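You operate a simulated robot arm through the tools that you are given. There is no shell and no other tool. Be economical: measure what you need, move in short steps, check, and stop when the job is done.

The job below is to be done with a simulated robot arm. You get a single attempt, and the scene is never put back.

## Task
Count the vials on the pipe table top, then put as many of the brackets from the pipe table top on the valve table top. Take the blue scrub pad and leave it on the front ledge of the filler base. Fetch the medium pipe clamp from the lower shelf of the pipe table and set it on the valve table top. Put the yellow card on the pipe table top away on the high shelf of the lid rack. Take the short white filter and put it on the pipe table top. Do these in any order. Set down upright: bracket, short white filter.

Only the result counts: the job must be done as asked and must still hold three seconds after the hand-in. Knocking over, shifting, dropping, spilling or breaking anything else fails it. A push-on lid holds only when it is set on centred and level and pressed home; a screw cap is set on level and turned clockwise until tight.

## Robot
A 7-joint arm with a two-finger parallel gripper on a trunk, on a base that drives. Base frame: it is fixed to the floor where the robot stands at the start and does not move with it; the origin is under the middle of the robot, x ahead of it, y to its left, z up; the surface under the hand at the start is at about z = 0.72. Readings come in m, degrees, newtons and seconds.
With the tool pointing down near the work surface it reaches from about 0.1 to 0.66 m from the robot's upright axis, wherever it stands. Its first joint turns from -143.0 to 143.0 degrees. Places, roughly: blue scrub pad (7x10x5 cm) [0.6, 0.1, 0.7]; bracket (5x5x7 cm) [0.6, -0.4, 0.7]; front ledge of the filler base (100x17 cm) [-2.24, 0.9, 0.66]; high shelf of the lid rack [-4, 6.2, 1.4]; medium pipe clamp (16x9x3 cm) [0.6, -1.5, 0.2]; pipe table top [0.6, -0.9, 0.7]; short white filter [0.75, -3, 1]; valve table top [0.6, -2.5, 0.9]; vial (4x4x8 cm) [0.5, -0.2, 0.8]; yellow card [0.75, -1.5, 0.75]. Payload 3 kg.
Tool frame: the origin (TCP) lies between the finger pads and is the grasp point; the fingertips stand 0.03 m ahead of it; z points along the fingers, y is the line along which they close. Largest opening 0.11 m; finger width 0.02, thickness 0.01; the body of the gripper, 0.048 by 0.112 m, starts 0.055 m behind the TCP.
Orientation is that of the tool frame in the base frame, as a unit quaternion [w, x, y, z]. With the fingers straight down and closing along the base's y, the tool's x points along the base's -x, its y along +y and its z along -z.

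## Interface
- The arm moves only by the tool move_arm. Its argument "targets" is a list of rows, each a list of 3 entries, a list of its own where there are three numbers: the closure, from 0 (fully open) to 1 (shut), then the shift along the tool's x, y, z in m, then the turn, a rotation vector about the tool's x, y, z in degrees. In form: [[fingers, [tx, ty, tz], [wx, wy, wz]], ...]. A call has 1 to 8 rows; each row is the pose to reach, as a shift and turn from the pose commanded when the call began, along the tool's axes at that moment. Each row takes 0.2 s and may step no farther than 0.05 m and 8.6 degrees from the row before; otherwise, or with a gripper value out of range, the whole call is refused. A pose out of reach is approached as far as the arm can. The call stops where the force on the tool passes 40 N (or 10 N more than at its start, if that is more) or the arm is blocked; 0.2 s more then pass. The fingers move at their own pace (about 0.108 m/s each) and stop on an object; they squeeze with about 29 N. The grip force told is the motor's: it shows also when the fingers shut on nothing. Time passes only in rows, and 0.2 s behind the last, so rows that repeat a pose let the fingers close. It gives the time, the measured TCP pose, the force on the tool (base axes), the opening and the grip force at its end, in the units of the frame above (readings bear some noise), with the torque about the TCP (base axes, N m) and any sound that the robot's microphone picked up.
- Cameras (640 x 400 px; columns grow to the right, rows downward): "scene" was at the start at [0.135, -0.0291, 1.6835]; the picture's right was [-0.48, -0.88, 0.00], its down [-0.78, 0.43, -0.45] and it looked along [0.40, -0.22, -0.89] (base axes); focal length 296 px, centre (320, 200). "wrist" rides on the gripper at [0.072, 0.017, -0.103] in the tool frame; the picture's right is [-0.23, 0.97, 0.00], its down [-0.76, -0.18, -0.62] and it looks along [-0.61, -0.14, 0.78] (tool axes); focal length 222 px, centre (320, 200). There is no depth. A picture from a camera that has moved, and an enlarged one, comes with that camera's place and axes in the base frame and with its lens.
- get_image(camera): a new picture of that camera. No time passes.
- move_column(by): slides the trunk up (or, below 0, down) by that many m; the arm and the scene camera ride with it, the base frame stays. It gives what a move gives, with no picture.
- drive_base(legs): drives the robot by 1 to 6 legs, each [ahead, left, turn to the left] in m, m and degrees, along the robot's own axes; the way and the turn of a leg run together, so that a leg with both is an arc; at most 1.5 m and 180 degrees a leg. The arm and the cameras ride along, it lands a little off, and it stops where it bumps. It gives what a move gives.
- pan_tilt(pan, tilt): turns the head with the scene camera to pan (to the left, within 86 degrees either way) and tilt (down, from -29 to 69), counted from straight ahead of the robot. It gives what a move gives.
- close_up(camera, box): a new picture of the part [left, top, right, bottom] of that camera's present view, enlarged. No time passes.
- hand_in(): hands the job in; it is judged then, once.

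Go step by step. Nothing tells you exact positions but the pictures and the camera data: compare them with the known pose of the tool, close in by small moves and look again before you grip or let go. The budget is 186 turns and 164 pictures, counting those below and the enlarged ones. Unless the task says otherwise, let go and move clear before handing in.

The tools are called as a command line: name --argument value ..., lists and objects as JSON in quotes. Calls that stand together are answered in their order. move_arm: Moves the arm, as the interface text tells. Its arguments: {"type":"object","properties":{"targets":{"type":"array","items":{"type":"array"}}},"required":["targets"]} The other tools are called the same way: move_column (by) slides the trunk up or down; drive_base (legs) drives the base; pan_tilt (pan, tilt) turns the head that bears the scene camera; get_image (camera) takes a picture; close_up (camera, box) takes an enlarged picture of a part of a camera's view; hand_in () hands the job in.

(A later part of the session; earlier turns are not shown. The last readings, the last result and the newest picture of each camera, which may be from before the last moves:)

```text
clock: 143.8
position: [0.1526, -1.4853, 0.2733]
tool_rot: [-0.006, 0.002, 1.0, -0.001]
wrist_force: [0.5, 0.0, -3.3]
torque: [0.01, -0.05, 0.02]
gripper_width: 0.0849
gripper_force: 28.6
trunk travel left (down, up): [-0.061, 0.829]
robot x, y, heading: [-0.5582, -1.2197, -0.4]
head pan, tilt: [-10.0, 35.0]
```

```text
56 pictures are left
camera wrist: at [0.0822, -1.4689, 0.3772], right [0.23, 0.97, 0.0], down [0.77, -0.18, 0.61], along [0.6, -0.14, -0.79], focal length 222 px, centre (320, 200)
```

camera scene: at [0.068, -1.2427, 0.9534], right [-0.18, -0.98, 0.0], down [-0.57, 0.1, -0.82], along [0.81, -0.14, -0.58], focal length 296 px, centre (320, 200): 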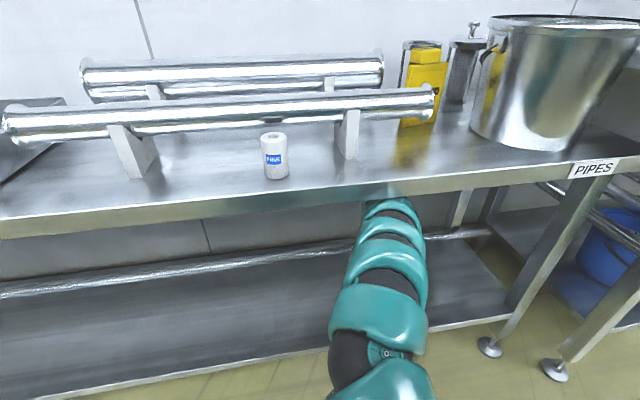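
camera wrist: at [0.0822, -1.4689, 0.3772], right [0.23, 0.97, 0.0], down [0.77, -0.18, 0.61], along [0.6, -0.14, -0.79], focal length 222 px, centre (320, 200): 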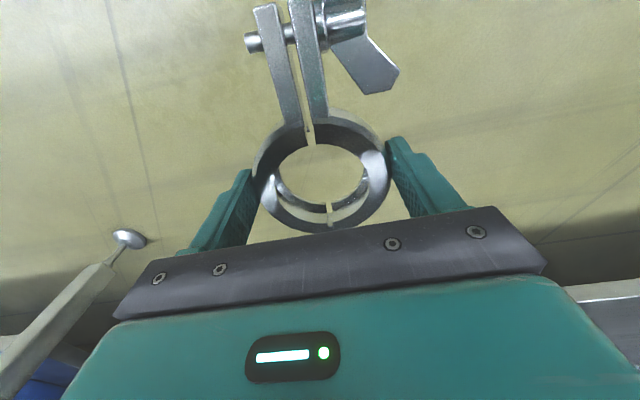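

Clamp in hand. I raise the trunk and turn the hand 90° so the clamp will lie along y in the free right-front area of the valve table.

move_column --by 0.4

move_column --by 0.33

move_arm --targets '[[1, [0, 0, 0], [0, 0, 8.5]], [1, [0, 0, 0], [0, 0, 17]], [1, [0, 0, 0], [0, 0, 25.5]], [1, [0, 0, 0], [0, 0, 34]], [1, [0, 0, 0], [0, 0, 42.5]], [1, [0, 0, 0], [0, 0, 51]], [1, [0, 0, 0], [0, 0, 59.5]], [1, [0, 0, 0], [0, 0, 68]]]'

move_arm --targets '[[1, [0, 0, 0], [0, 0, 8]], [1, [0, 0, 0], [0, 0, 16]], [1, [0, 0, 0], [0, 0, 22]]]'

drive_base --legs '[[0, -1.43, 0]]'

pan_tilt --pan 0 --tilt 45

get_image --camera "scene"

```text
clock: 147.6
position: [0.1544, -1.4847, 0.6722]
tool_rot: [-0.005, 0.001, 1.0, -0.001]
wrist_force: [0.1, 0.2, -3.5]
torque: [0.03, -0.02, -0.01]
gripper_width: 0.0849
gripper_force: 29.0
trunk travel left (down, up): [-0.461, 0.429]
robot x, y, heading: [-0.564, -1.2217, -0.1]
head pan, tilt: [-10.0, 35.0]
```

```text
clock: 150.9
position: [0.154, -1.4844, 1.0038]
tool_rot: [-0.006, 0.0, 1.0, -0.001]
wrist_force: [-0.9, -0.2, -2.6]
torque: [0.02, -0.03, 0.0]
gripper_width: 0.0849
gripper_force: 29.4
trunk travel left (down, up): [-0.791, 0.099]
robot x, y, heading: [-0.5624, -1.2246, -0.8]
head pan, tilt: [-10.0, 35.0]
```

```text
clock: 152.7
position: [0.154, -1.485, 1.0032]
tool_rot: [-0.004, 0.561, 0.828, -0.004]
wrist_force: [0.1, 0.4, -2.5]
torque: [-0.03, -0.01, 0.01]
gripper_width: 0.085
gripper_force: 29.0
trunk travel left (down, up): [-0.791, 0.099]
robot x, y, heading: [-0.5607, -1.2249, -0.5]
head pan, tilt: [-10.0, 35.0]
```

```text
clock: 153.5
position: [0.1521, -1.4842, 1.0034]
tool_rot: [-0.004, 0.708, 0.706, -0.005]
wrist_force: [-1.0, 0.0, -3.3]
torque: [-0.01, 0.02, 0.02]
gripper_width: 0.085
gripper_force: 29.0
trunk travel left (down, up): [-0.791, 0.099]
robot x, y, heading: [-0.5614, -1.2222, -0.4]
head pan, tilt: [-10.0, 35.0]
```

```text
clock: 160.6
position: [0.1666, -2.9031, 1.0039]
tool_rot: [-0.003, 0.701, 0.713, -0.004]
wrist_force: [-0.2, -0.2, -3.0]
torque: [-0.02, -0.02, -0.01]
gripper_width: 0.0849
gripper_force: 29.3
trunk travel left (down, up): [-0.791, 0.099]
robot x, y, heading: [-0.5514, -2.6554, 0.9]
head pan, tilt: [-10.0, 35.0]
```

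```text
clock: 161.3
position: [0.1662, -2.9023, 1.0035]
tool_rot: [-0.004, 0.7, 0.714, -0.005]
wrist_force: [-0.2, -0.4, -2.3]
torque: [-0.02, 0.03, -0.01]
gripper_width: 0.085
gripper_force: 29.2
trunk travel left (down, up): [-0.791, 0.099]
robot x, y, heading: [-0.5514, -2.6517, 1.0]
head pan, tilt: [0.0, 45.0]
```

```text
55 pictures are left
camera scene: at [-0.3909, -2.6529, 1.6725], right [0.02, -1.0, 0.0], down [-0.71, -0.01, -0.71], along [0.71, 0.01, -0.71], focal length 296 px, centre (320, 200)
```

scene: 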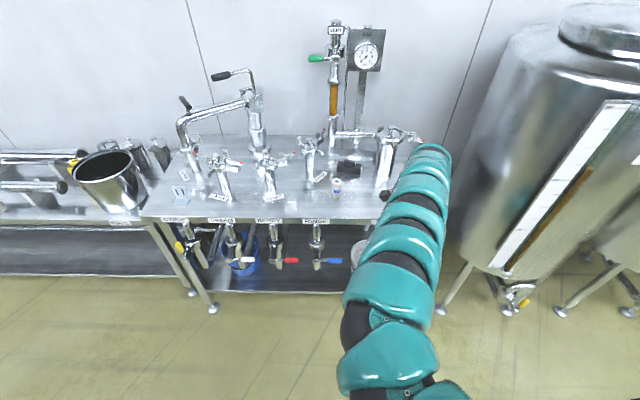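

I drive ahead so the clamp is over the free front area, then check with the wrist camera.

drive_base --legs '[[0.265, -0.015, -1]]'

move_arm --targets '[[1, [0, 0, 0.03], [0, 0, 0]], [1, [0, 0, 0.06], [0, 0, 0]]]'

get_image --camera "wrist"

get_image --camera "scene"

```text
clock: 163.2
position: [0.4336, -2.9326, 1.0022]
tool_rot: [-0.003, 0.708, 0.707, -0.005]
wrist_force: [0.3, -0.3, -2.5]
torque: [-0.02, 0.02, 0.01]
gripper_width: 0.0851
gripper_force: 29.1
trunk travel left (down, up): [-0.791, 0.099]
robot x, y, heading: [-0.2868, -2.6709, -0.3]
head pan, tilt: [0.0, 45.0]
```

```text
clock: 163.8
position: [0.4315, -2.931, 0.9448]
tool_rot: [-0.003, 0.708, 0.706, -0.005]
wrist_force: [0.8, -0.7, -3.5]
torque: [-0.01, -0.01, -0.01]
gripper_width: 0.0849
gripper_force: 29.3
trunk travel left (down, up): [-0.791, 0.099]
robot x, y, heading: [-0.2797, -2.6688, -0.2]
head pan, tilt: [0.0, 45.0]
```

```text
54 pictures are left
camera wrist: at [0.4497, -2.86, 1.0468], right [0.97, -0.23, -0.01], down [-0.17, -0.76, 0.63], along [-0.15, -0.61, -0.78], focal length 222 px, centre (320, 200)
```

wrist: 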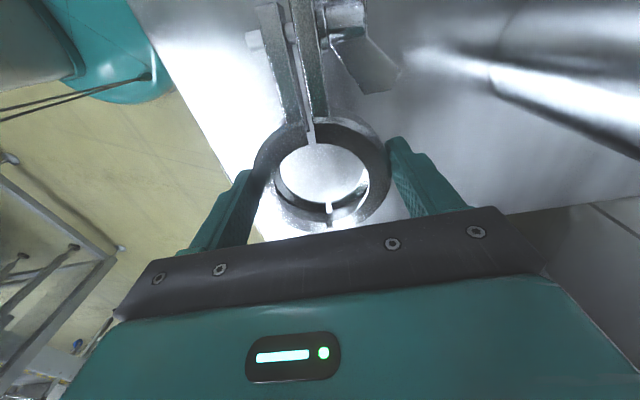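

```text
53 pictures are left
camera scene: at [-0.1191, -2.6706, 1.6724], right [-0.01, -1.0, 0.0], down [-0.71, 0.0, -0.71], along [0.71, 0.0, -0.71], focal length 296 px, centre (320, 200)
```

scene: 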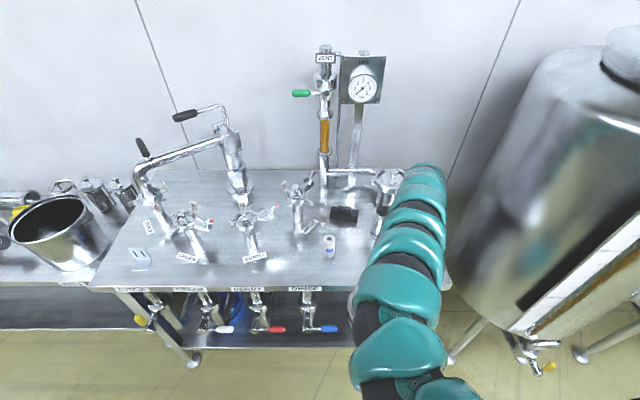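

It's over free table. I lower it to the surface.

move_arm --targets '[[1, [0.01, 0.02, 0.025], [0, 0, 0]], [1, [0.01, 0.02, 0.045], [0, 0, 0]], [1, [0.01, 0.02, 0.05], [0, 0, 0]], [1, [0.01, 0.02, 0.053], [0, 0, 0]], [1, [0.01, 0.02, 0.056], [0, 0, 0]], [1, [0.01, 0.02, 0.059], [0, 0, 0]], [1, [0.01, 0.02, 0.062], [0, 0, 0]], [1, [0.01, 0.02, 0.065], [0, 0, 0]]]'

```text
clock: 165.4
position: [0.4516, -2.9232, 0.8894]
tool_rot: [0.001, 0.709, 0.706, -0.001]
wrist_force: [-8.6, -1.0, 21.7]
torque: [0.35, 0.1, 0.16]
gripper_width: 0.0854
gripper_force: 28.9
trunk travel left (down, up): [-0.791, 0.099]
robot x, y, heading: [-0.2823, -2.6688, -0.2]
head pan, tilt: [0.0, 45.0]
stopped in row 7: the force on the tool passed its limit at 46 N (the readings are from after the stop); the commanded pose is now the measured one
```

Touchdown. I open and lift away.

move_arm --targets '[[1, [0, 0, -0.002], [0, 0, 0]], [0.05, [0, 0, -0.002], [0, 0, 0]], [0.05, [0, 0, -0.002], [0, 0, 0]], [0.05, [0, 0, -0.03], [0, 0, 0]], [0.05, [0, 0, -0.07], [0, 0, 0]], [0.05, [0, 0, -0.11], [0, 0, 0]]]'

get_image --camera "wrist"

```text
clock: 166.5
position: [0.45, -2.922, 0.9325]
tool_rot: [-0.006, 0.707, 0.707, -0.008]
wrist_force: [0.2, -0.5, -0.3]
torque: [0.03, 0.02, -0.02]
gripper_width: 0.1047
gripper_force: 0.0
trunk travel left (down, up): [-0.791, 0.099]
robot x, y, heading: [-0.2805, -2.6671, 0.2]
head pan, tilt: [0.0, 45.0]
stopped in row 5: the force on the tool passed its limit at 112 N (the readings are from after the stop); the commanded pose is now the measured one
```

```text
52 pictures are left
camera wrist: at [0.4697, -2.8507, 1.0339], right [0.97, -0.23, -0.02], down [-0.17, -0.76, 0.63], along [-0.16, -0.61, -0.78], focal length 222 px, centre (320, 200)
```

wrist: 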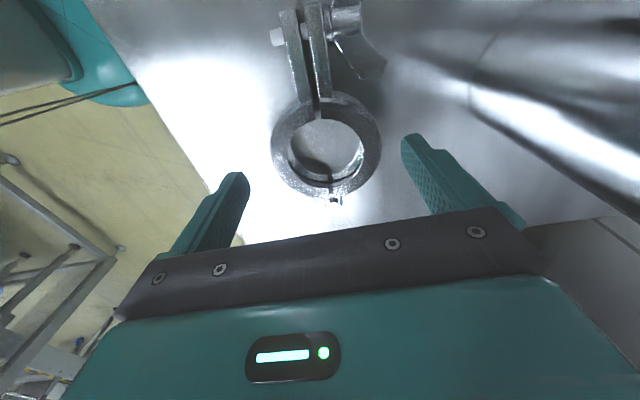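

Something above (likely the housing clamp's lug) was touched while rising. I move away in -x first and then inspect.

move_arm --targets '[[0.05, [0, -0.02, 0], [0, 0, 0]], [0.05, [0, -0.05, 0], [0, 0, 0]], [0.05, [0, -0.06, -0.03], [0, 0, 0]], [0.05, [0, -0.06, -0.06], [0, 0, 0]]]'

drive_base --legs '[[-0.25, 0.15, 0]]'

pan_tilt --pan -15 --tilt 42

close_up --camera "scene" --box '[190, 100, 446, 260]'

```text
clock: 167.5
position: [0.4023, -2.9244, 0.988]
tool_rot: [-0.006, 0.707, 0.707, -0.009]
wrist_force: [0.2, 0.4, 0.4]
torque: [-0.02, -0.03, 0.01]
gripper_width: 0.1046
gripper_force: 0.0
out of reach, approached as far as the arm can: row 4
trunk travel left (down, up): [-0.791, 0.099]
robot x, y, heading: [-0.28, -2.67, -0.5]
head pan, tilt: [0.0, 45.0]
```

```text
clock: 169.5
position: [0.151, -2.7764, 0.9889]
tool_rot: [-0.006, 0.705, 0.709, -0.008]
wrist_force: [-1.3, 0.5, 0.0]
torque: [0.01, 0.0, -0.02]
gripper_width: 0.1044
gripper_force: 0.1
trunk travel left (down, up): [-0.791, 0.099]
robot x, y, heading: [-0.5321, -2.5219, 0.1]
head pan, tilt: [0.0, 45.0]
```

```text
clock: 170.3
position: [0.1507, -2.7759, 0.9877]
tool_rot: [-0.006, 0.706, 0.708, -0.01]
wrist_force: [-0.2, 0.1, 0.7]
torque: [0.0, 0.0, 0.0]
gripper_width: 0.1047
gripper_force: 0.1
trunk travel left (down, up): [-0.791, 0.099]
robot x, y, heading: [-0.5307, -2.526, -0.1]
head pan, tilt: [-15.0, 42.0]
```

```text
2.50 times, centred on (318, 180) of scene
camera zoom: at [-0.3727, -2.544, 1.6768], right [-0.26, -0.97, 0.0], down [-0.65, 0.17, -0.74], along [0.72, -0.19, -0.67], focal length 741 px, centre (325, 250)
```

zoom: 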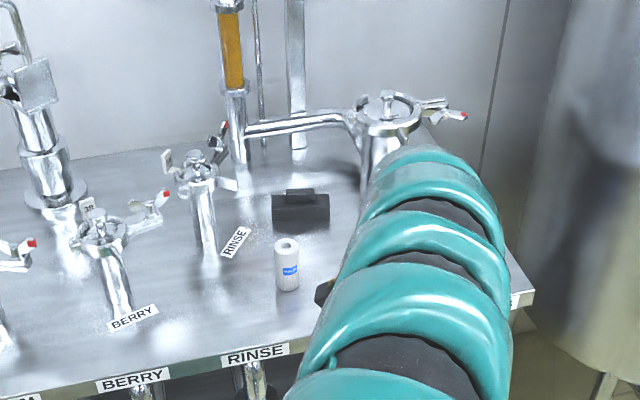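

Everything on the valve table is in order and the clamp is placed. Now I go for the second bracket at the left end of the pipe table, about (0.60, 0.0).

drive_base --legs '[[0, 1.25, 0], [0, 1.2, 0]]'

move_arm --targets '[[0, [0.035, 0, 0.02], [0, 0, 0]], [0.2, [0.075, 0, 0.04], [0, 0, 0]], [0.2, [0.115, 0, 0.06], [0, 0, 0]], [0.2, [0.155, 0, 0.08], [0, 0, 0]], [0.2, [0.195, 0, 0.1], [0, 0, 0]], [0.2, [0.235, 0, 0.1], [0, 0, 0]]]'

pan_tilt --pan 0 --tilt 45

get_image --camera "scene"

```text
clock: 182.5
position: [0.134, -0.2743, 0.989]
tool_rot: [-0.006, 0.699, 0.715, -0.009]
wrist_force: [0.1, -0.2, 0.0]
torque: [0.0, 0.03, -0.03]
gripper_width: 0.1045
gripper_force: 0.0
trunk travel left (down, up): [-0.791, 0.099]
robot x, y, heading: [-0.552, -0.0354, 1.2]
head pan, tilt: [-15.0, 42.0]
```

```text
clock: 183.9
position: [0.1244, -0.0398, 0.888]
tool_rot: [-0.007, 0.699, 0.715, -0.009]
wrist_force: [0.4, -0.1, 0.0]
torque: [0.0, -0.03, -0.03]
gripper_width: 0.0878
gripper_force: 0.0
trunk travel left (down, up): [-0.791, 0.099]
robot x, y, heading: [-0.5553, -0.0357, 1.3]
head pan, tilt: [-15.0, 42.0]
```

```text
clock: 184.6
position: [0.1251, -0.0388, 0.8876]
tool_rot: [-0.006, 0.698, 0.716, -0.009]
wrist_force: [0.0, 0.0, -0.1]
torque: [-0.01, 0.0, 0.0]
gripper_width: 0.0883
gripper_force: 0.1
trunk travel left (down, up): [-0.791, 0.099]
robot x, y, heading: [-0.5545, -0.0363, 0.9]
head pan, tilt: [0.0, 45.0]
```

```text
50 pictures are left
camera scene: at [-0.3928, -0.0312, 1.6725], right [0.02, -1.0, 0.0], down [-0.71, -0.01, -0.71], along [0.71, 0.01, -0.71], focal length 296 px, centre (320, 200)
```

scene: 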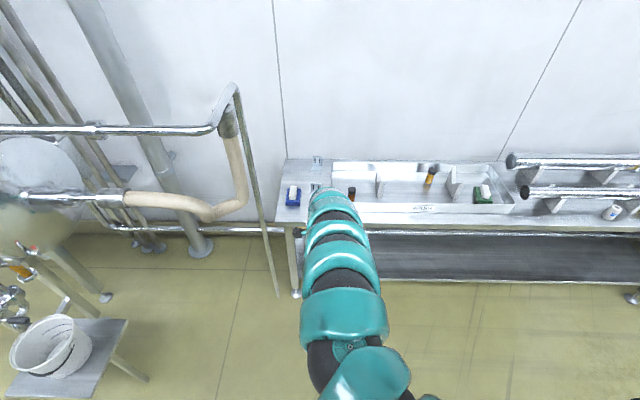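

The bracket lies just ahead, left of the tray. I drive forward 0.4 m and look with the wrist camera.

drive_base --legs '[[0.42, 0.03, -1]]'

get_image --camera "wrist"

close_up --camera "wrist" --box '[240, 0, 432, 120]'

```text
clock: 187.2
position: [0.548, -0.0121, 0.8881]
tool_rot: [-0.006, 0.702, 0.712, -0.008]
wrist_force: [-1.1, 0.0, 0.6]
torque: [0.03, 0.02, 0.01]
gripper_width: 0.0881
gripper_force: 0.1
trunk travel left (down, up): [-0.791, 0.099]
robot x, y, heading: [-0.1308, -0.0017, 0.5]
head pan, tilt: [0.0, 45.0]
```

```text
49 pictures are left
camera wrist: at [0.5668, 0.0597, 0.9905], right [0.98, -0.22, -0.02], down [-0.16, -0.76, 0.63], along [-0.15, -0.61, -0.78], focal length 222 px, centre (320, 200)
```

wrist: 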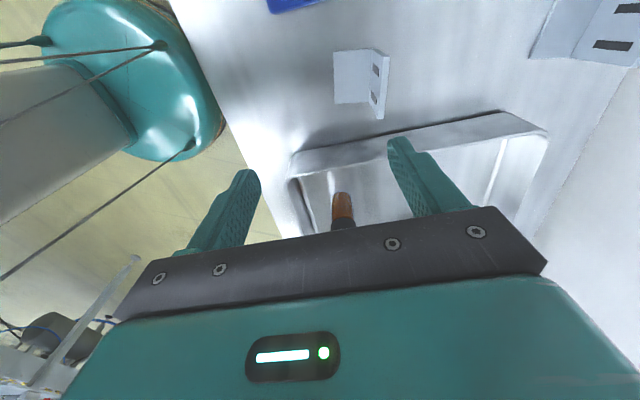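

```text
3.33 times, centred on (336, 60) of wrist
camera zoom: at [0.5668, 0.0597, 0.9905], right [0.98, -0.22, -0.02], down [-0.16, -0.76, 0.63], along [-0.15, -0.61, -0.78], focal length 740 px, centre (267, 667)
```

zoom: 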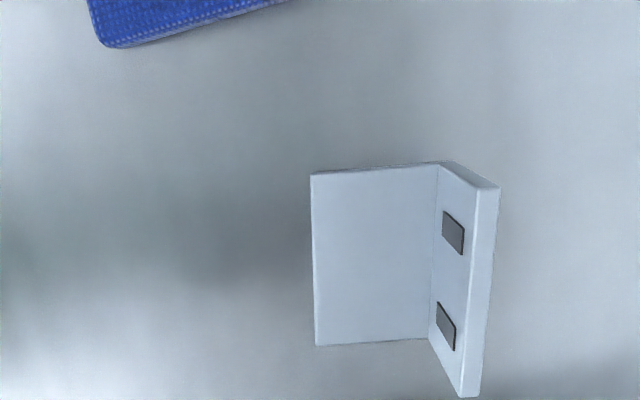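

The bracket's plate centre is at (0.6065, 0.004), turned about 8°. I align, lower and grip.

move_arm --targets '[[0.2, [0.008, 0.029, 0], [0, 0, 4]], [0.2, [0.016, 0.0585, 0], [0, 0, 8]], [0.2, [0.016, 0.0585, 0.045], [0, 0, 8]], [0.2, [0.016, 0.0585, 0.085], [0, 0, 8]], [0.2, [0.016, 0.0585, 0.123], [0, 0, 8]], [1, [0.016, 0.0585, 0.123], [0, 0, 8]], [1, [0.016, 0.0585, 0.123], [0, 0, 8]], [1, [0.016, 0.0585, 0.123], [0, 0, 8]]]'

get_image --camera "wrist"

```text
clock: 189.0
position: [0.5675, -0.0064, 0.7948]
tool_rot: [-0.003, 0.751, 0.66, -0.004]
wrist_force: [2.6, 3.2, 26.5]
torque: [-0.05, -0.31, 0.02]
gripper_width: 0.0056
gripper_force: 28.4
out of reach, approached as far as the arm can: row 3, 4, 5, 6, 7, 8
trunk travel left (down, up): [-0.791, 0.099]
robot x, y, heading: [-0.1317, -0.0033, 0.7]
head pan, tilt: [0.0, 45.0]
```

```text
47 pictures are left
camera wrist: at [0.5951, 0.0626, 0.8971], right [0.94, -0.35, -0.01], down [-0.27, -0.73, 0.63], along [-0.22, -0.58, -0.78], focal length 222 px, centre (320, 200)
```

wrist: 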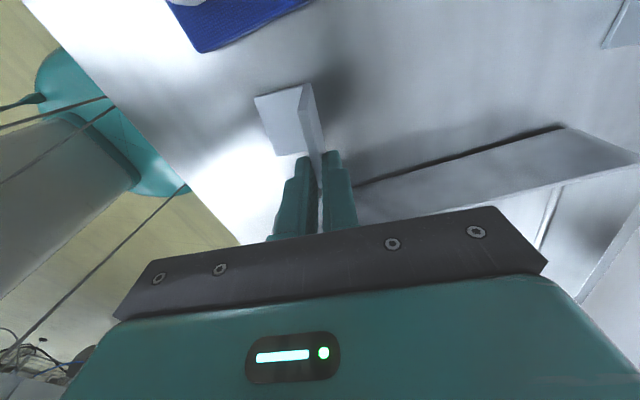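

The arm ran out of reach for that height and gripped the plate's top with the tips. I lift by the trunk and check whether it holds properly.

move_column --by 0.05

get_image --camera "wrist"

```text
clock: 190.0
position: [0.5655, -0.0067, 0.8389]
tool_rot: [-0.005, 0.751, 0.66, -0.009]
wrist_force: [0.1, 0.7, -0.2]
torque: [0.02, 0.01, 0.0]
gripper_width: 0.0052
gripper_force: 29.2
trunk travel left (down, up): [-0.841, 0.049]
robot x, y, heading: [-0.1274, 0.002, 0.6]
head pan, tilt: [0.0, 45.0]
```

```text
46 pictures are left
camera wrist: at [0.5935, 0.061, 0.9411], right [0.94, -0.35, -0.02], down [-0.26, -0.73, 0.63], along [-0.23, -0.59, -0.78], focal length 222 px, centre (320, 200)
```

wrist: 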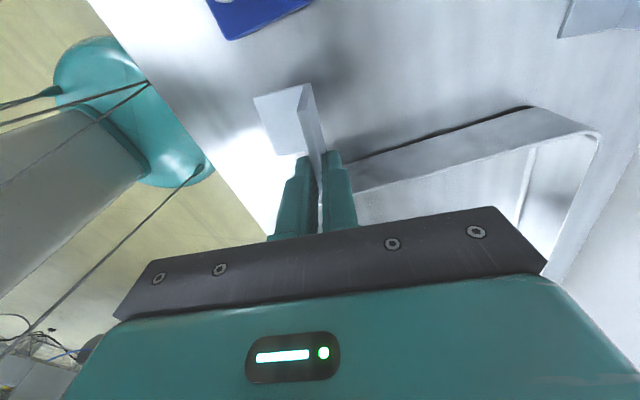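

The bracket hangs upright in the grip. I raise it, back off, and drive to the valve table for a spot at about (0.41, -2.58).

move_arm --targets '[[1, [0, 0, -0.04], [0, 0, 0]], [1, [0, 0, -0.08], [0, 0, 0]], [1, [0, 0, -0.12], [0, 0, 0]], [1, [0, 0, -0.15], [0, 0, 0]]]'

drive_base --legs '[[-0.42, 0, 0], [0, -1.3, 0], [0, -1.26, 0]]'

get_image --camera "scene"

```text
clock: 191.0
position: [0.5684, -0.0082, 0.9893]
tool_rot: [-0.005, 0.75, 0.661, -0.01]
wrist_force: [-0.8, -0.4, -0.8]
torque: [0.01, -0.03, 0.02]
gripper_width: 0.0051
gripper_force: 29.1
trunk travel left (down, up): [-0.841, 0.049]
robot x, y, heading: [-0.1343, 0.0011, 0.5]
head pan, tilt: [0.0, 45.0]
```

```text
clock: 205.8
position: [0.1836, -2.5906, 0.9883]
tool_rot: [-0.005, 0.743, 0.669, -0.01]
wrist_force: [0.0, -0.6, -0.4]
torque: [-0.05, 0.01, -0.03]
gripper_width: 0.0053
gripper_force: 28.8
trunk travel left (down, up): [-0.841, 0.049]
robot x, y, heading: [-0.515, -2.5975, 1.7]
head pan, tilt: [0.0, 45.0]
```

```text
45 pictures are left
camera scene: at [-0.354, -2.5933, 1.7225], right [0.03, -1.0, 0.0], down [-0.71, -0.02, -0.71], along [0.71, 0.02, -0.71], focal length 296 px, centre (320, 200)
```

scene: 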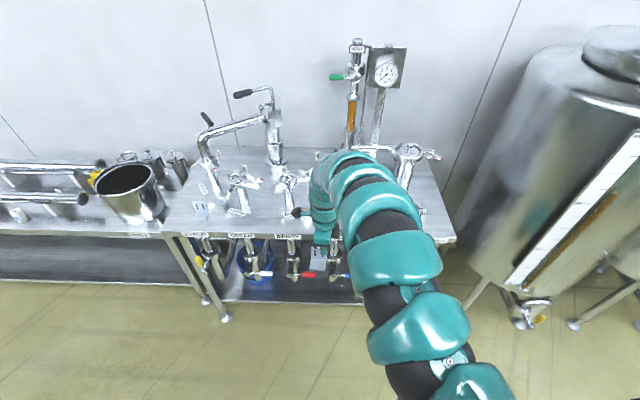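

I drive ahead 0.23 m and check the landing spot.

drive_base --legs '[[0.23, 0.005, -1.5]]'

get_image --camera "wrist"

close_up --camera "scene" --box '[180, 120, 436, 280]'

```text
clock: 207.5
position: [0.4144, -2.5959, 0.9881]
tool_rot: [-0.005, 0.751, 0.66, -0.009]
wrist_force: [-0.2, 0.0, -1.7]
torque: [-0.01, 0.02, 0.03]
gripper_width: 0.0053
gripper_force: 28.9
trunk travel left (down, up): [-0.841, 0.049]
robot x, y, heading: [-0.2852, -2.5923, 0.2]
head pan, tilt: [0.0, 45.0]
```

```text
44 pictures are left
camera wrist: at [0.4422, -2.5265, 1.0905], right [0.94, -0.35, -0.02], down [-0.26, -0.73, 0.63], along [-0.23, -0.59, -0.77], focal length 222 px, centre (320, 200)
```

wrist: 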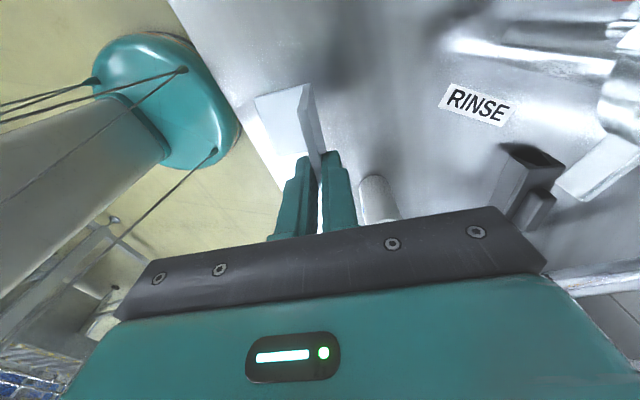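

```text
2.50 times, centred on (308, 200) of scene
camera zoom: at [-0.1224, -2.5868, 1.7223], right [0.01, -1.0, 0.0], down [-0.71, -0.01, -0.71], along [0.71, 0.01, -0.71], focal length 741 px, centre (350, 200)
```

zoom: 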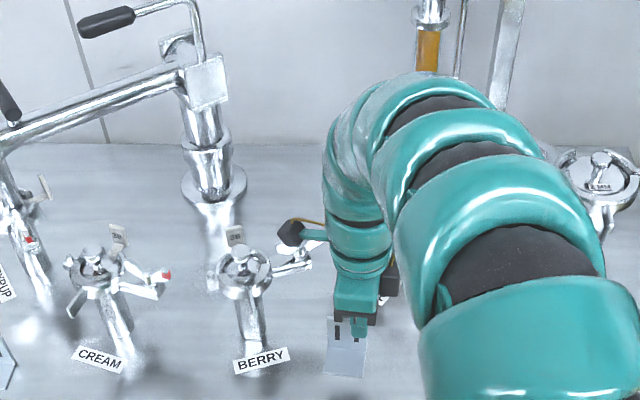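

Spot is free. I move 2 cm inward and lower to contact.

move_arm --targets '[[1, [0.004, 0.0195, 0.01], [0, 0, 0]], [1, [0.004, 0.0195, 0.03], [0, 0, 0]], [1, [0.004, 0.0195, 0.042], [0, 0, 0]], [1, [0.004, 0.0195, 0.046], [0, 0, 0]], [1, [0.004, 0.0195, 0.049], [0, 0, 0]], [1, [0.004, 0.0195, 0.052], [0, 0, 0]], [1, [0.004, 0.0195, 0.055], [0, 0, 0]], [1, [0.004, 0.0195, 0.058], [0, 0, 0]]]'

close_up --camera "wrist" --box '[220, 60, 412, 180]'

```text
clock: 209.3
position: [0.4308, -2.5944, 0.9335]
tool_rot: [-0.004, 0.751, 0.661, -0.007]
wrist_force: [-1.9, -2.7, 19.6]
torque: [-0.04, 0.03, 0.04]
gripper_width: 0.0052
gripper_force: 29.2
trunk travel left (down, up): [-0.841, 0.049]
robot x, y, heading: [-0.285, -2.5923, 0.6]
head pan, tilt: [0.0, 45.0]
```

```text
3.33 times, centred on (316, 120) of wrist
camera zoom: at [0.4592, -2.5261, 1.036], right [0.94, -0.35, -0.01], down [-0.26, -0.73, 0.63], along [-0.23, -0.59, -0.78], focal length 740 px, centre (333, 467)
```

zoom: 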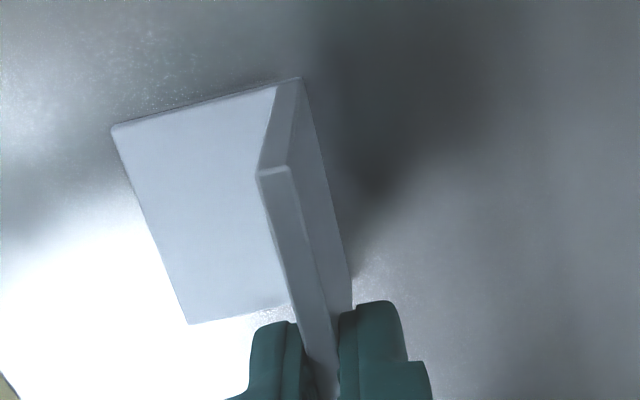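

In contact and flat. I release and rise.

move_arm --targets '[[1, [0, 0, -0.002], [0, 0, 0]], [0.75, [0, 0, -0.002], [0, 0, 0]], [0.75, [0, 0, -0.002], [0, 0, 0]], [0.75, [0, 0, -0.03], [0, 0, 0]], [0.75, [0, 0, -0.06], [0, 0, 0]]]'

get_image --camera "wrist"

```text
clock: 210.5
position: [0.433, -2.5953, 0.9933]
tool_rot: [-0.005, 0.75, 0.661, -0.009]
wrist_force: [-0.4, 0.2, 0.6]
torque: [0.0, -0.02, -0.01]
gripper_width: 0.0277
gripper_force: 0.2
trunk travel left (down, up): [-0.841, 0.049]
robot x, y, heading: [-0.284, -2.5882, 0.4]
head pan, tilt: [0.0, 45.0]
```

```text
41 pictures are left
camera wrist: at [0.4608, -2.5263, 1.0952], right [0.94, -0.35, -0.02], down [-0.26, -0.73, 0.63], along [-0.23, -0.59, -0.78], focal length 222 px, centre (320, 200)
```

wrist: 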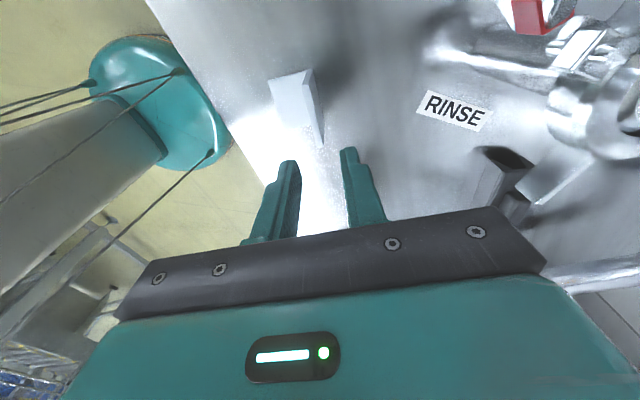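

Second bracket placed. Now the yellow card: I back off and drive in front of it.

drive_base --legs '[[-0.3, 0, 0], [0, 1.08, 0]]'

pan_tilt --pan 12 --tilt 40

close_up --camera "scene" --box '[230, 130, 422, 250]'

```text
clock: 217.8
position: [0.1415, -1.5261, 0.9927]
tool_rot: [-0.005, 0.76, 0.649, -0.009]
wrist_force: [0.9, -0.6, 0.5]
torque: [0.01, 0.0, 0.01]
gripper_width: 0.0275
gripper_force: 0.1
trunk travel left (down, up): [-0.841, 0.049]
robot x, y, heading: [-0.5758, -1.5004, -1.3]
head pan, tilt: [0.0, 45.0]
```

```text
clock: 218.5
position: [0.1428, -1.5268, 0.992]
tool_rot: [-0.005, 0.76, 0.65, -0.009]
wrist_force: [0.4, 0.2, -0.1]
torque: [-0.01, 0.02, 0.0]
gripper_width: 0.0275
gripper_force: 0.0
trunk travel left (down, up): [-0.841, 0.049]
robot x, y, heading: [-0.5742, -1.5008, -0.9]
head pan, tilt: [12.0, 40.0]
```

```text
3.33 times, centred on (326, 190) of scene
camera zoom: at [-0.4118, -1.4837, 1.7297], right [0.19, -0.98, 0.0], down [-0.63, -0.12, -0.77], along [0.75, 0.14, -0.64], focal length 988 px, centre (300, 233)
```

zoom: 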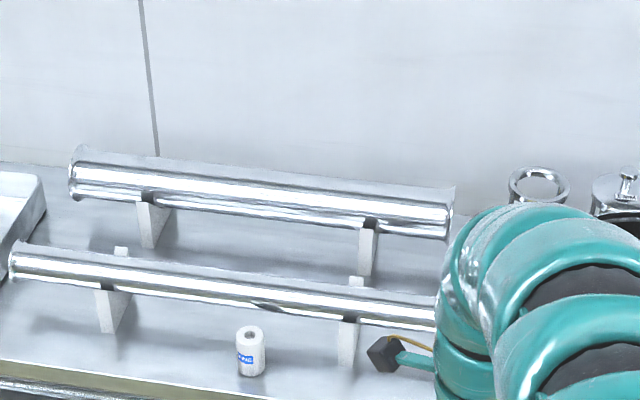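

The arm hides the card from the head, so I bring the hand over the pipe ends to see it with the wrist camera.

drive_base --legs '[[0, 0.09, 1], [0.45, 0, 0]]'

get_image --camera "wrist"

```text
clock: 221.9
position: [0.5933, -1.4225, 0.9917]
tool_rot: [-0.005, 0.754, 0.657, -0.009]
wrist_force: [0.0, -0.4, -0.1]
torque: [-0.01, 0.02, 0.01]
gripper_width: 0.0274
gripper_force: 0.1
trunk travel left (down, up): [-0.841, 0.049]
robot x, y, heading: [-0.125, -1.4022, -0.1]
head pan, tilt: [12.0, 40.0]
```

```text
39 pictures are left
camera wrist: at [0.6218, -1.3535, 1.0941], right [0.93, -0.36, -0.02], down [-0.27, -0.73, 0.63], along [-0.24, -0.58, -0.78], focal length 222 px, centre (320, 200)
```

wrist: 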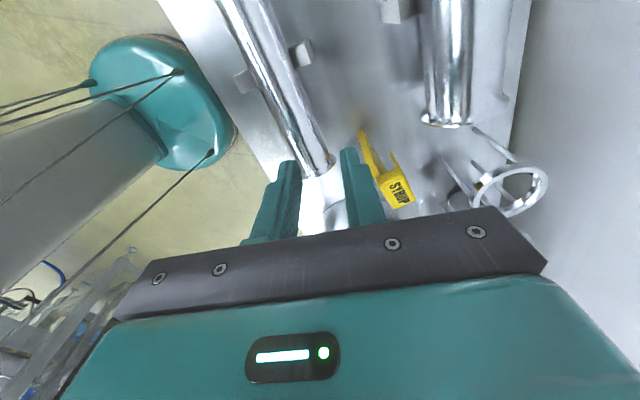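

close_up --camera "wrist" --box '[310, 110, 470, 220]'

```text
3.64 times, centred on (390, 165) of wrist
camera zoom: at [0.6218, -1.3535, 1.0941], right [0.93, -0.36, -0.02], down [-0.27, -0.73, 0.63], along [-0.24, -0.58, -0.78], focal length 808 px, centre (66, 327)
```

zoom: 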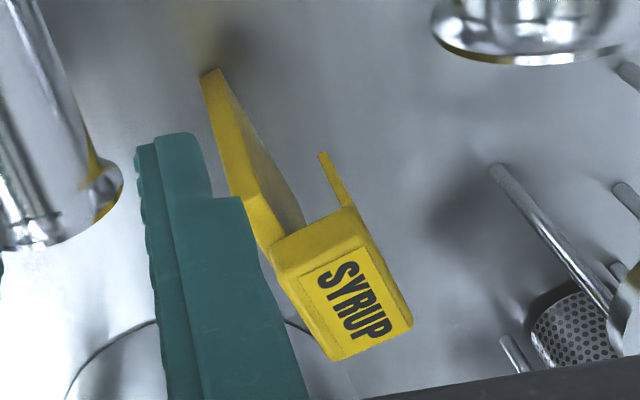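

The card is an inverted-J tag; its top block is about 5×3 cm centred near (0.648, -1.543), top at z ≈ 0.86. I move over it with the fingers turned to its faces.

move_arm --targets '[[0.45, [-0.037, 0.023, 0], [0, 0, -7.3]], [0.45, [-0.074, 0.047, 0], [0, 0, -14.6]], [0.45, [-0.1115, 0.07, 0], [0, 0, -22]], [0.45, [-0.1115, 0.07, 0.03], [0, 0, -22]]]'

get_image --camera "wrist"

get_image --camera "scene"

```text
clock: 222.9
position: [0.6439, -1.5416, 0.9608]
tool_rot: [-0.008, 0.614, 0.789, -0.008]
wrist_force: [0.0, 0.3, 1.3]
torque: [-0.01, 0.02, -0.01]
gripper_width: 0.0604
gripper_force: 0.1
out of reach, approached as far as the arm can: row 4
trunk travel left (down, up): [-0.841, 0.049]
robot x, y, heading: [-0.1263, -1.4105, -0.0]
head pan, tilt: [12.0, 40.0]
```

```text
37 pictures are left
camera wrist: at [0.6448, -1.4682, 1.0632], right [1.0, 0.02, -0.02], down [0.03, -0.78, 0.63], along [-0.01, -0.63, -0.78], focal length 222 px, centre (320, 200)
```

wrist: 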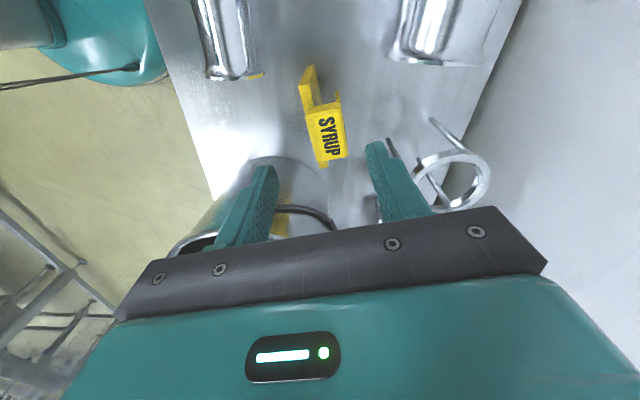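

```text
36 pictures are left
camera scene: at [0.038, -1.3886, 1.7297], right [0.21, -0.98, 0.0], down [-0.63, -0.13, -0.77], along [0.75, 0.16, -0.64], focal length 296 px, centre (320, 200)
```

scene: 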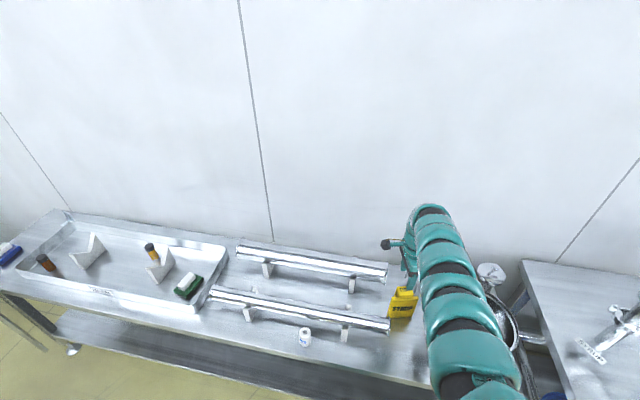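

Block top centre triangulates to (0.649, -1.553, 0.853). I correct the position and descend with the trunk.

move_arm --targets '[[0.45, [-0.012, 0.002, 0], [0, 0, 0]]]'

move_column --by -0.08

get_image --camera "wrist"

```text
clock: 223.3
position: [0.6455, -1.5551, 0.9623]
tool_rot: [-0.007, 0.615, 0.789, -0.008]
wrist_force: [0.3, -0.7, 0.3]
torque: [-0.01, 0.01, 0.04]
gripper_width: 0.0603
gripper_force: 0.0
out of reach, approached as far as the arm can: row 1
trunk travel left (down, up): [-0.841, 0.049]
robot x, y, heading: [-0.127, -1.412, -0.2]
head pan, tilt: [12.0, 40.0]
```

```text
clock: 224.5
position: [0.6451, -1.554, 0.8835]
tool_rot: [-0.007, 0.615, 0.789, -0.007]
wrist_force: [-0.7, 0.3, 0.0]
torque: [0.0, -0.01, -0.03]
gripper_width: 0.0607
gripper_force: 0.0
trunk travel left (down, up): [-0.761, 0.129]
robot x, y, heading: [-0.1242, -1.413, -0.1]
head pan, tilt: [12.0, 40.0]
```

```text
35 pictures are left
camera wrist: at [0.6457, -1.4808, 0.9854], right [1.0, 0.02, -0.02], down [0.03, -0.78, 0.63], along [-0.01, -0.63, -0.78], focal length 222 px, centre (320, 200)
```

wrist: 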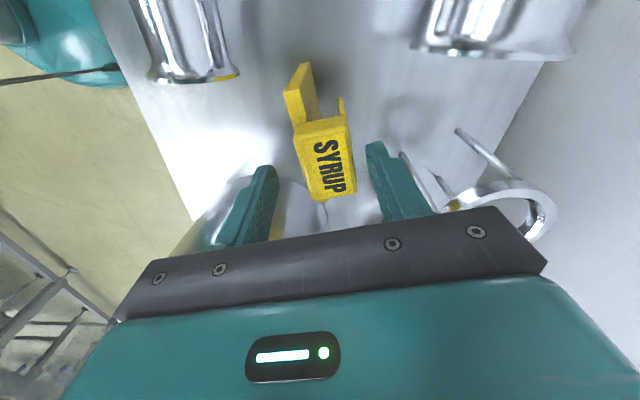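

The block sits between the fingers. I go down 4 cm more and close.

move_column --by -0.04

move_arm --targets '[[0.7, [0, 0, 0], [0, 0, 0]], [1, [0, 0, 0], [0, 0, 0]], [1, [0, 0, 0], [0, 0, 0]]]'

get_image --camera "wrist"

```text
clock: 225.3
position: [0.6451, -1.5539, 0.8427]
tool_rot: [-0.007, 0.615, 0.789, -0.007]
wrist_force: [-0.1, 0.5, 0.2]
torque: [0.01, -0.01, -0.01]
gripper_width: 0.0609
gripper_force: 0.1
trunk travel left (down, up): [-0.721, 0.169]
robot x, y, heading: [-0.1249, -1.4116, -0.1]
head pan, tilt: [12.0, 40.0]
```

```text
clock: 226.1
position: [0.645, -1.5555, 0.8435]
tool_rot: [-0.007, 0.615, 0.789, -0.008]
wrist_force: [0.7, 0.8, -0.2]
torque: [0.0, 0.01, 0.02]
gripper_width: 0.0354
gripper_force: 29.6
trunk travel left (down, up): [-0.721, 0.169]
robot x, y, heading: [-0.1261, -1.4075, -0.2]
head pan, tilt: [12.0, 40.0]
```

```text
34 pictures are left
camera wrist: at [0.6458, -1.4808, 0.9451], right [1.0, 0.02, -0.02], down [0.03, -0.78, 0.63], along [-0.01, -0.63, -0.78], focal length 222 px, centre (320, 200)
```

wrist: 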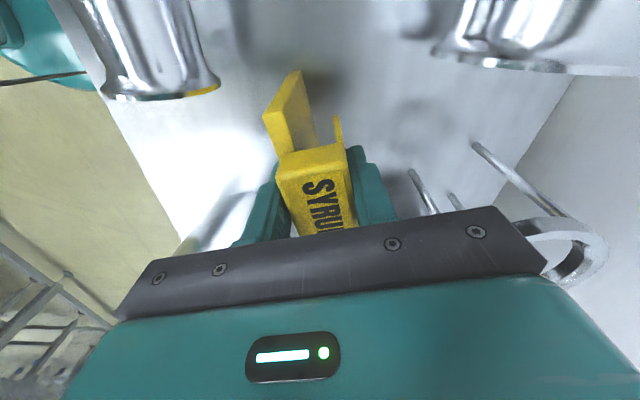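

Card gripped. I raise it, back away and turn left to look for the route to the lid rack.

move_column --by 0.165

drive_base --legs '[[-0.5, 0, 0], [0, 0.5, 90]]'

pan_tilt --pan 0 --tilt 12

get_image --camera "scene"

pan_tilt --pan 60 --tilt 15

get_image --camera "scene"

```text
clock: 228.0
position: [0.6449, -1.5547, 1.0058]
tool_rot: [-0.008, 0.615, 0.788, -0.008]
wrist_force: [-0.8, -0.1, 0.0]
torque: [0.01, 0.02, -0.03]
gripper_width: 0.0356
gripper_force: 28.9
trunk travel left (down, up): [-0.886, 0.004]
robot x, y, heading: [-0.1284, -1.4086, -0.0]
head pan, tilt: [12.0, 40.0]
```

```text
clock: 234.2
position: [-0.4812, -0.4023, 1.0062]
tool_rot: [0.0, 0.005, 1.0, -0.012]
wrist_force: [0.0, 0.0, -0.6]
torque: [0.02, 0.0, 0.02]
gripper_width: 0.0353
gripper_force: 28.9
trunk travel left (down, up): [-0.886, 0.004]
robot x, y, heading: [-0.8205, -1.1081, 75.0]
head pan, tilt: [12.0, 40.0]
stopped in leg 2: the robot was blocked; the commanded pose is now the measured one
```

```text
clock: 235.1
position: [-0.481, -0.4022, 1.0069]
tool_rot: [-0.001, 0.005, 1.0, -0.011]
wrist_force: [-0.1, 0.1, -0.2]
torque: [-0.01, 0.02, 0.0]
gripper_width: 0.0354
gripper_force: 28.7
trunk travel left (down, up): [-0.886, 0.004]
robot x, y, heading: [-0.8213, -1.1105, 75.1]
head pan, tilt: [0.0, 12.0]
```

```text
33 pictures are left
camera scene: at [-0.7739, -0.9401, 1.8191], right [0.97, -0.26, 0.0], down [-0.05, -0.2, -0.98], along [0.25, 0.95, -0.21], focal length 296 px, centre (320, 200)
```

scene: 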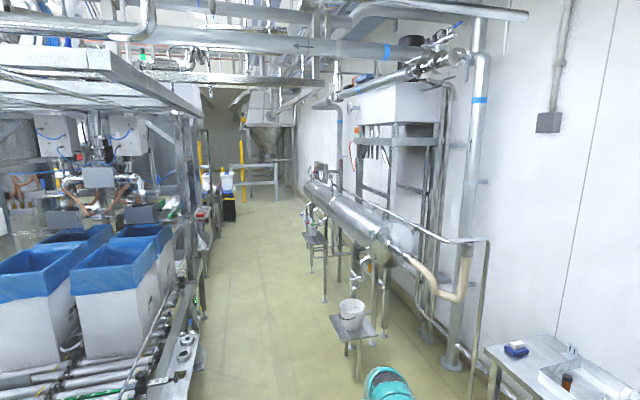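

```text
clock: 236.4
position: [-0.4803, -0.4012, 1.0072]
tool_rot: [-0.001, 0.005, 1.0, -0.011]
wrist_force: [0.8, 0.6, 0.3]
torque: [0.01, 0.02, -0.04]
gripper_width: 0.0351
gripper_force: 29.1
trunk travel left (down, up): [-0.886, 0.004]
robot x, y, heading: [-0.8162, -1.1104, 75.2]
head pan, tilt: [60.0, 15.0]
```

```text
32 pictures are left
camera scene: at [-0.8639, -0.9642, 1.8143], right [0.71, 0.71, 0.0], down [0.18, -0.18, -0.97], along [-0.68, 0.68, -0.26], focal length 296 px, centre (320, 200)
```

scene: 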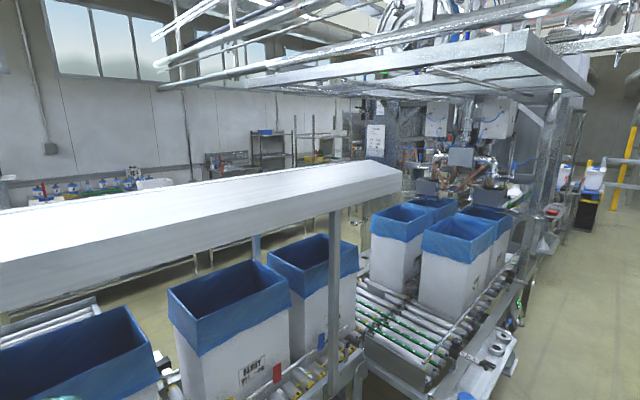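

The turn bumped the conveyor on the left rear and stopped. The way is the aisle in +y along x ≈ -0.65; I move ahead straightening to 90°.

drive_base --legs '[[0.3, -0.06, 0], [0.34, 0, 15]]'

pan_tilt --pan 0 --tilt 25

get_image --camera "scene"

```text
clock: 240.3
position: [-0.5006, 0.2715, 1.0051]
tool_rot: [0.001, -0.127, 0.992, -0.012]
wrist_force: [-0.1, -0.4, -0.8]
torque: [-0.02, -0.04, 0.02]
gripper_width: 0.0356
gripper_force: 28.9
trunk travel left (down, up): [-0.886, 0.004]
robot x, y, heading: [-0.6369, -0.5014, 90.2]
head pan, tilt: [60.0, 15.0]
```

```text
clock: 241.6
position: [-0.4997, 0.2695, 1.0063]
tool_rot: [0.001, -0.127, 0.992, -0.011]
wrist_force: [-0.1, 0.0, -0.1]
torque: [-0.01, 0.03, -0.01]
gripper_width: 0.0356
gripper_force: 29.0
trunk travel left (down, up): [-0.886, 0.004]
robot x, y, heading: [-0.6388, -0.4996, 90.1]
head pan, tilt: [0.0, 25.0]
```

```text
31 pictures are left
camera scene: at [-0.6407, -0.3268, 1.7981], right [1.0, 0.01, 0.0], down [0.0, -0.42, -0.91], along [-0.01, 0.91, -0.42], focal length 296 px, centre (320, 200)
```

scene: 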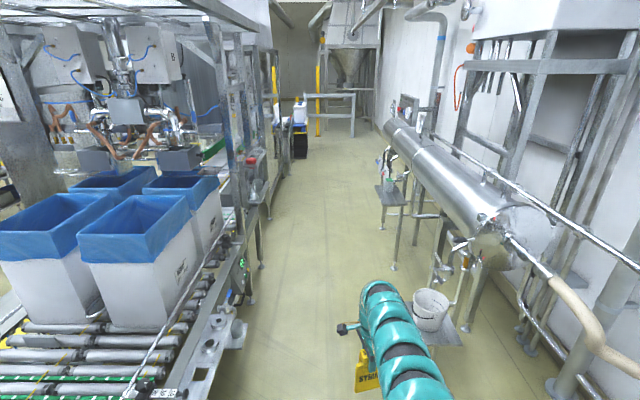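

The aisle is clear ahead. I drive 3 m along it, then look left for the rack.

drive_base --legs '[[1.5, 0, 0], [1.5, 0, 0], [0.8, 0, 0]]'

pan_tilt --pan 45 --tilt 15

get_image --camera "scene"

```text
clock: 260.2
position: [-0.4459, 4.1251, 1.0052]
tool_rot: [0.0, -0.105, 0.994, -0.011]
wrist_force: [0.3, 0.0, -1.5]
torque: [0.03, -0.01, -0.01]
gripper_width: 0.0354
gripper_force: 29.1
trunk travel left (down, up): [-0.886, 0.004]
robot x, y, heading: [-0.6196, 3.3623, 87.8]
head pan, tilt: [0.0, 25.0]
```

```text
clock: 261.3
position: [-0.4467, 4.1245, 1.0064]
tool_rot: [0.0, -0.105, 0.994, -0.011]
wrist_force: [-0.3, -0.1, -0.4]
torque: [0.01, 0.0, -0.01]
gripper_width: 0.0353
gripper_force: 28.9
trunk travel left (down, up): [-0.886, 0.004]
robot x, y, heading: [-0.6187, 3.3582, 88.0]
head pan, tilt: [45.0, 15.0]
```

```text
30 pictures are left
camera scene: at [-0.6811, 3.5103, 1.8143], right [0.73, 0.68, 0.0], down [0.18, -0.19, -0.97], along [-0.66, 0.71, -0.26], focal length 296 px, centre (320, 200)
```

scene: 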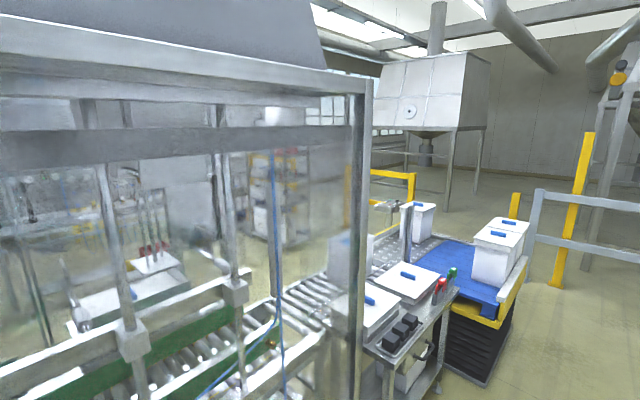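

The rack is visible to the left beyond the outfeed conveyor and the blue lift table. I continue ahead along x ≈ -0.5 and look left again past the table.

drive_base --legs '[[1.5, 0, 2], [1.3, -0.05, 0]]'

pan_tilt --pan 70 --tilt 20

get_image --camera "scene"

```text
clock: 275.2
position: [-0.4717, 7.0008, 1.007]
tool_rot: [0.001, -0.131, 0.991, -0.011]
wrist_force: [-0.4, 0.2, -1.1]
torque: [0.03, -0.02, 0.01]
gripper_width: 0.0354
gripper_force: 29.0
trunk travel left (down, up): [-0.886, 0.004]
robot x, y, heading: [-0.6054, 6.2271, 90.9]
head pan, tilt: [45.0, 15.0]
```

```text
clock: 276.1
position: [-0.4716, 6.9998, 1.0061]
tool_rot: [0.0, -0.131, 0.991, -0.012]
wrist_force: [-0.3, -0.1, -0.5]
torque: [0.0, -0.01, -0.02]
gripper_width: 0.0353
gripper_force: 29.0
trunk travel left (down, up): [-0.886, 0.004]
robot x, y, heading: [-0.606, 6.2258, 90.7]
head pan, tilt: [70.0, 20.0]
```

```text
29 pictures are left
camera scene: at [-0.6939, 6.3406, 1.8062], right [0.33, 0.94, 0.0], down [0.32, -0.11, -0.94], along [-0.89, 0.31, -0.34], focal length 296 px, centre (320, 200)
```

scene: 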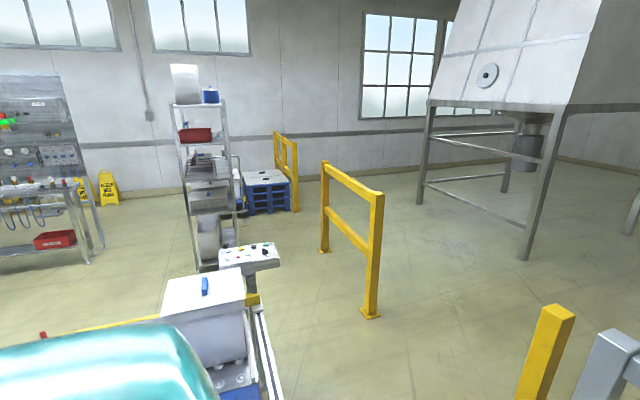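

The lid rack stands at about (-4, 6.2), with its high shelf (red tray on it) at z ≈ 1.35. I tuck the arm in and turn left around the blue table.

move_arm --targets '[[1, [0.01, -0.04, 0.01], [0, 0, 0]], [1, [0.02, -0.08, 0.02], [0, 0, 0]], [1, [0.03, -0.12, 0.02], [0, 0, 0]], [1, [0.04, -0.16, 0.02], [0, 0, 0]], [1, [0.05, -0.2, 0.02], [0, 0, 0]], [1, [0.058, -0.235, 0.02], [0, 0, 0]]]'

drive_base --legs '[[0.38, -0.05, 0], [0, 0, 60], [0.75, 0, 0], [0, 0, 29]]'

pan_tilt --pan 10 --tilt 25

get_image --camera "scene"

```text
clock: 277.5
position: [-0.4677, 6.8517, 0.9811]
tool_rot: [0.0, -0.132, 0.991, -0.012]
wrist_force: [-0.5, 0.6, 0.0]
torque: [-0.01, 0.02, 0.01]
gripper_width: 0.0351
gripper_force: 28.6
out of reach, approached as far as the arm can: row 4, 5, 6
trunk travel left (down, up): [-0.886, 0.004]
robot x, y, heading: [-0.6039, 6.2278, 90.9]
head pan, tilt: [70.0, 20.0]
```

```text
clock: 287.6
position: [-1.8095, 7.1605, 0.9815]
tool_rot: [-0.009, 0.775, -0.632, 0.009]
wrist_force: [-0.3, -0.3, -0.2]
torque: [0.0, -0.01, -0.01]
gripper_width: 0.0352
gripper_force: 28.5
trunk travel left (down, up): [-0.886, 0.004]
robot x, y, heading: [-1.1953, 6.9852, 177.4]
head pan, tilt: [70.0, 20.0]
```

```text
clock: 288.9
position: [-1.811, 7.1598, 0.9806]
tool_rot: [-0.009, 0.775, -0.631, 0.009]
wrist_force: [-0.4, -0.4, 0.0]
torque: [-0.02, -0.01, 0.02]
gripper_width: 0.0352
gripper_force: 29.1
trunk travel left (down, up): [-0.886, 0.004]
robot x, y, heading: [-1.1942, 6.9882, 177.6]
head pan, tilt: [10.0, 25.0]
```

```text
28 pictures are left
camera scene: at [-1.3684, 6.9804, 1.7981], right [-0.13, 0.99, 0.0], down [0.42, 0.06, -0.91], along [-0.9, -0.12, -0.42], focal length 296 px, centre (320, 200)
```

scene: 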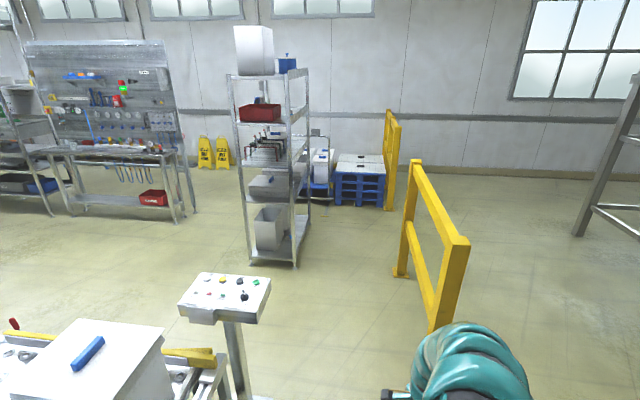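

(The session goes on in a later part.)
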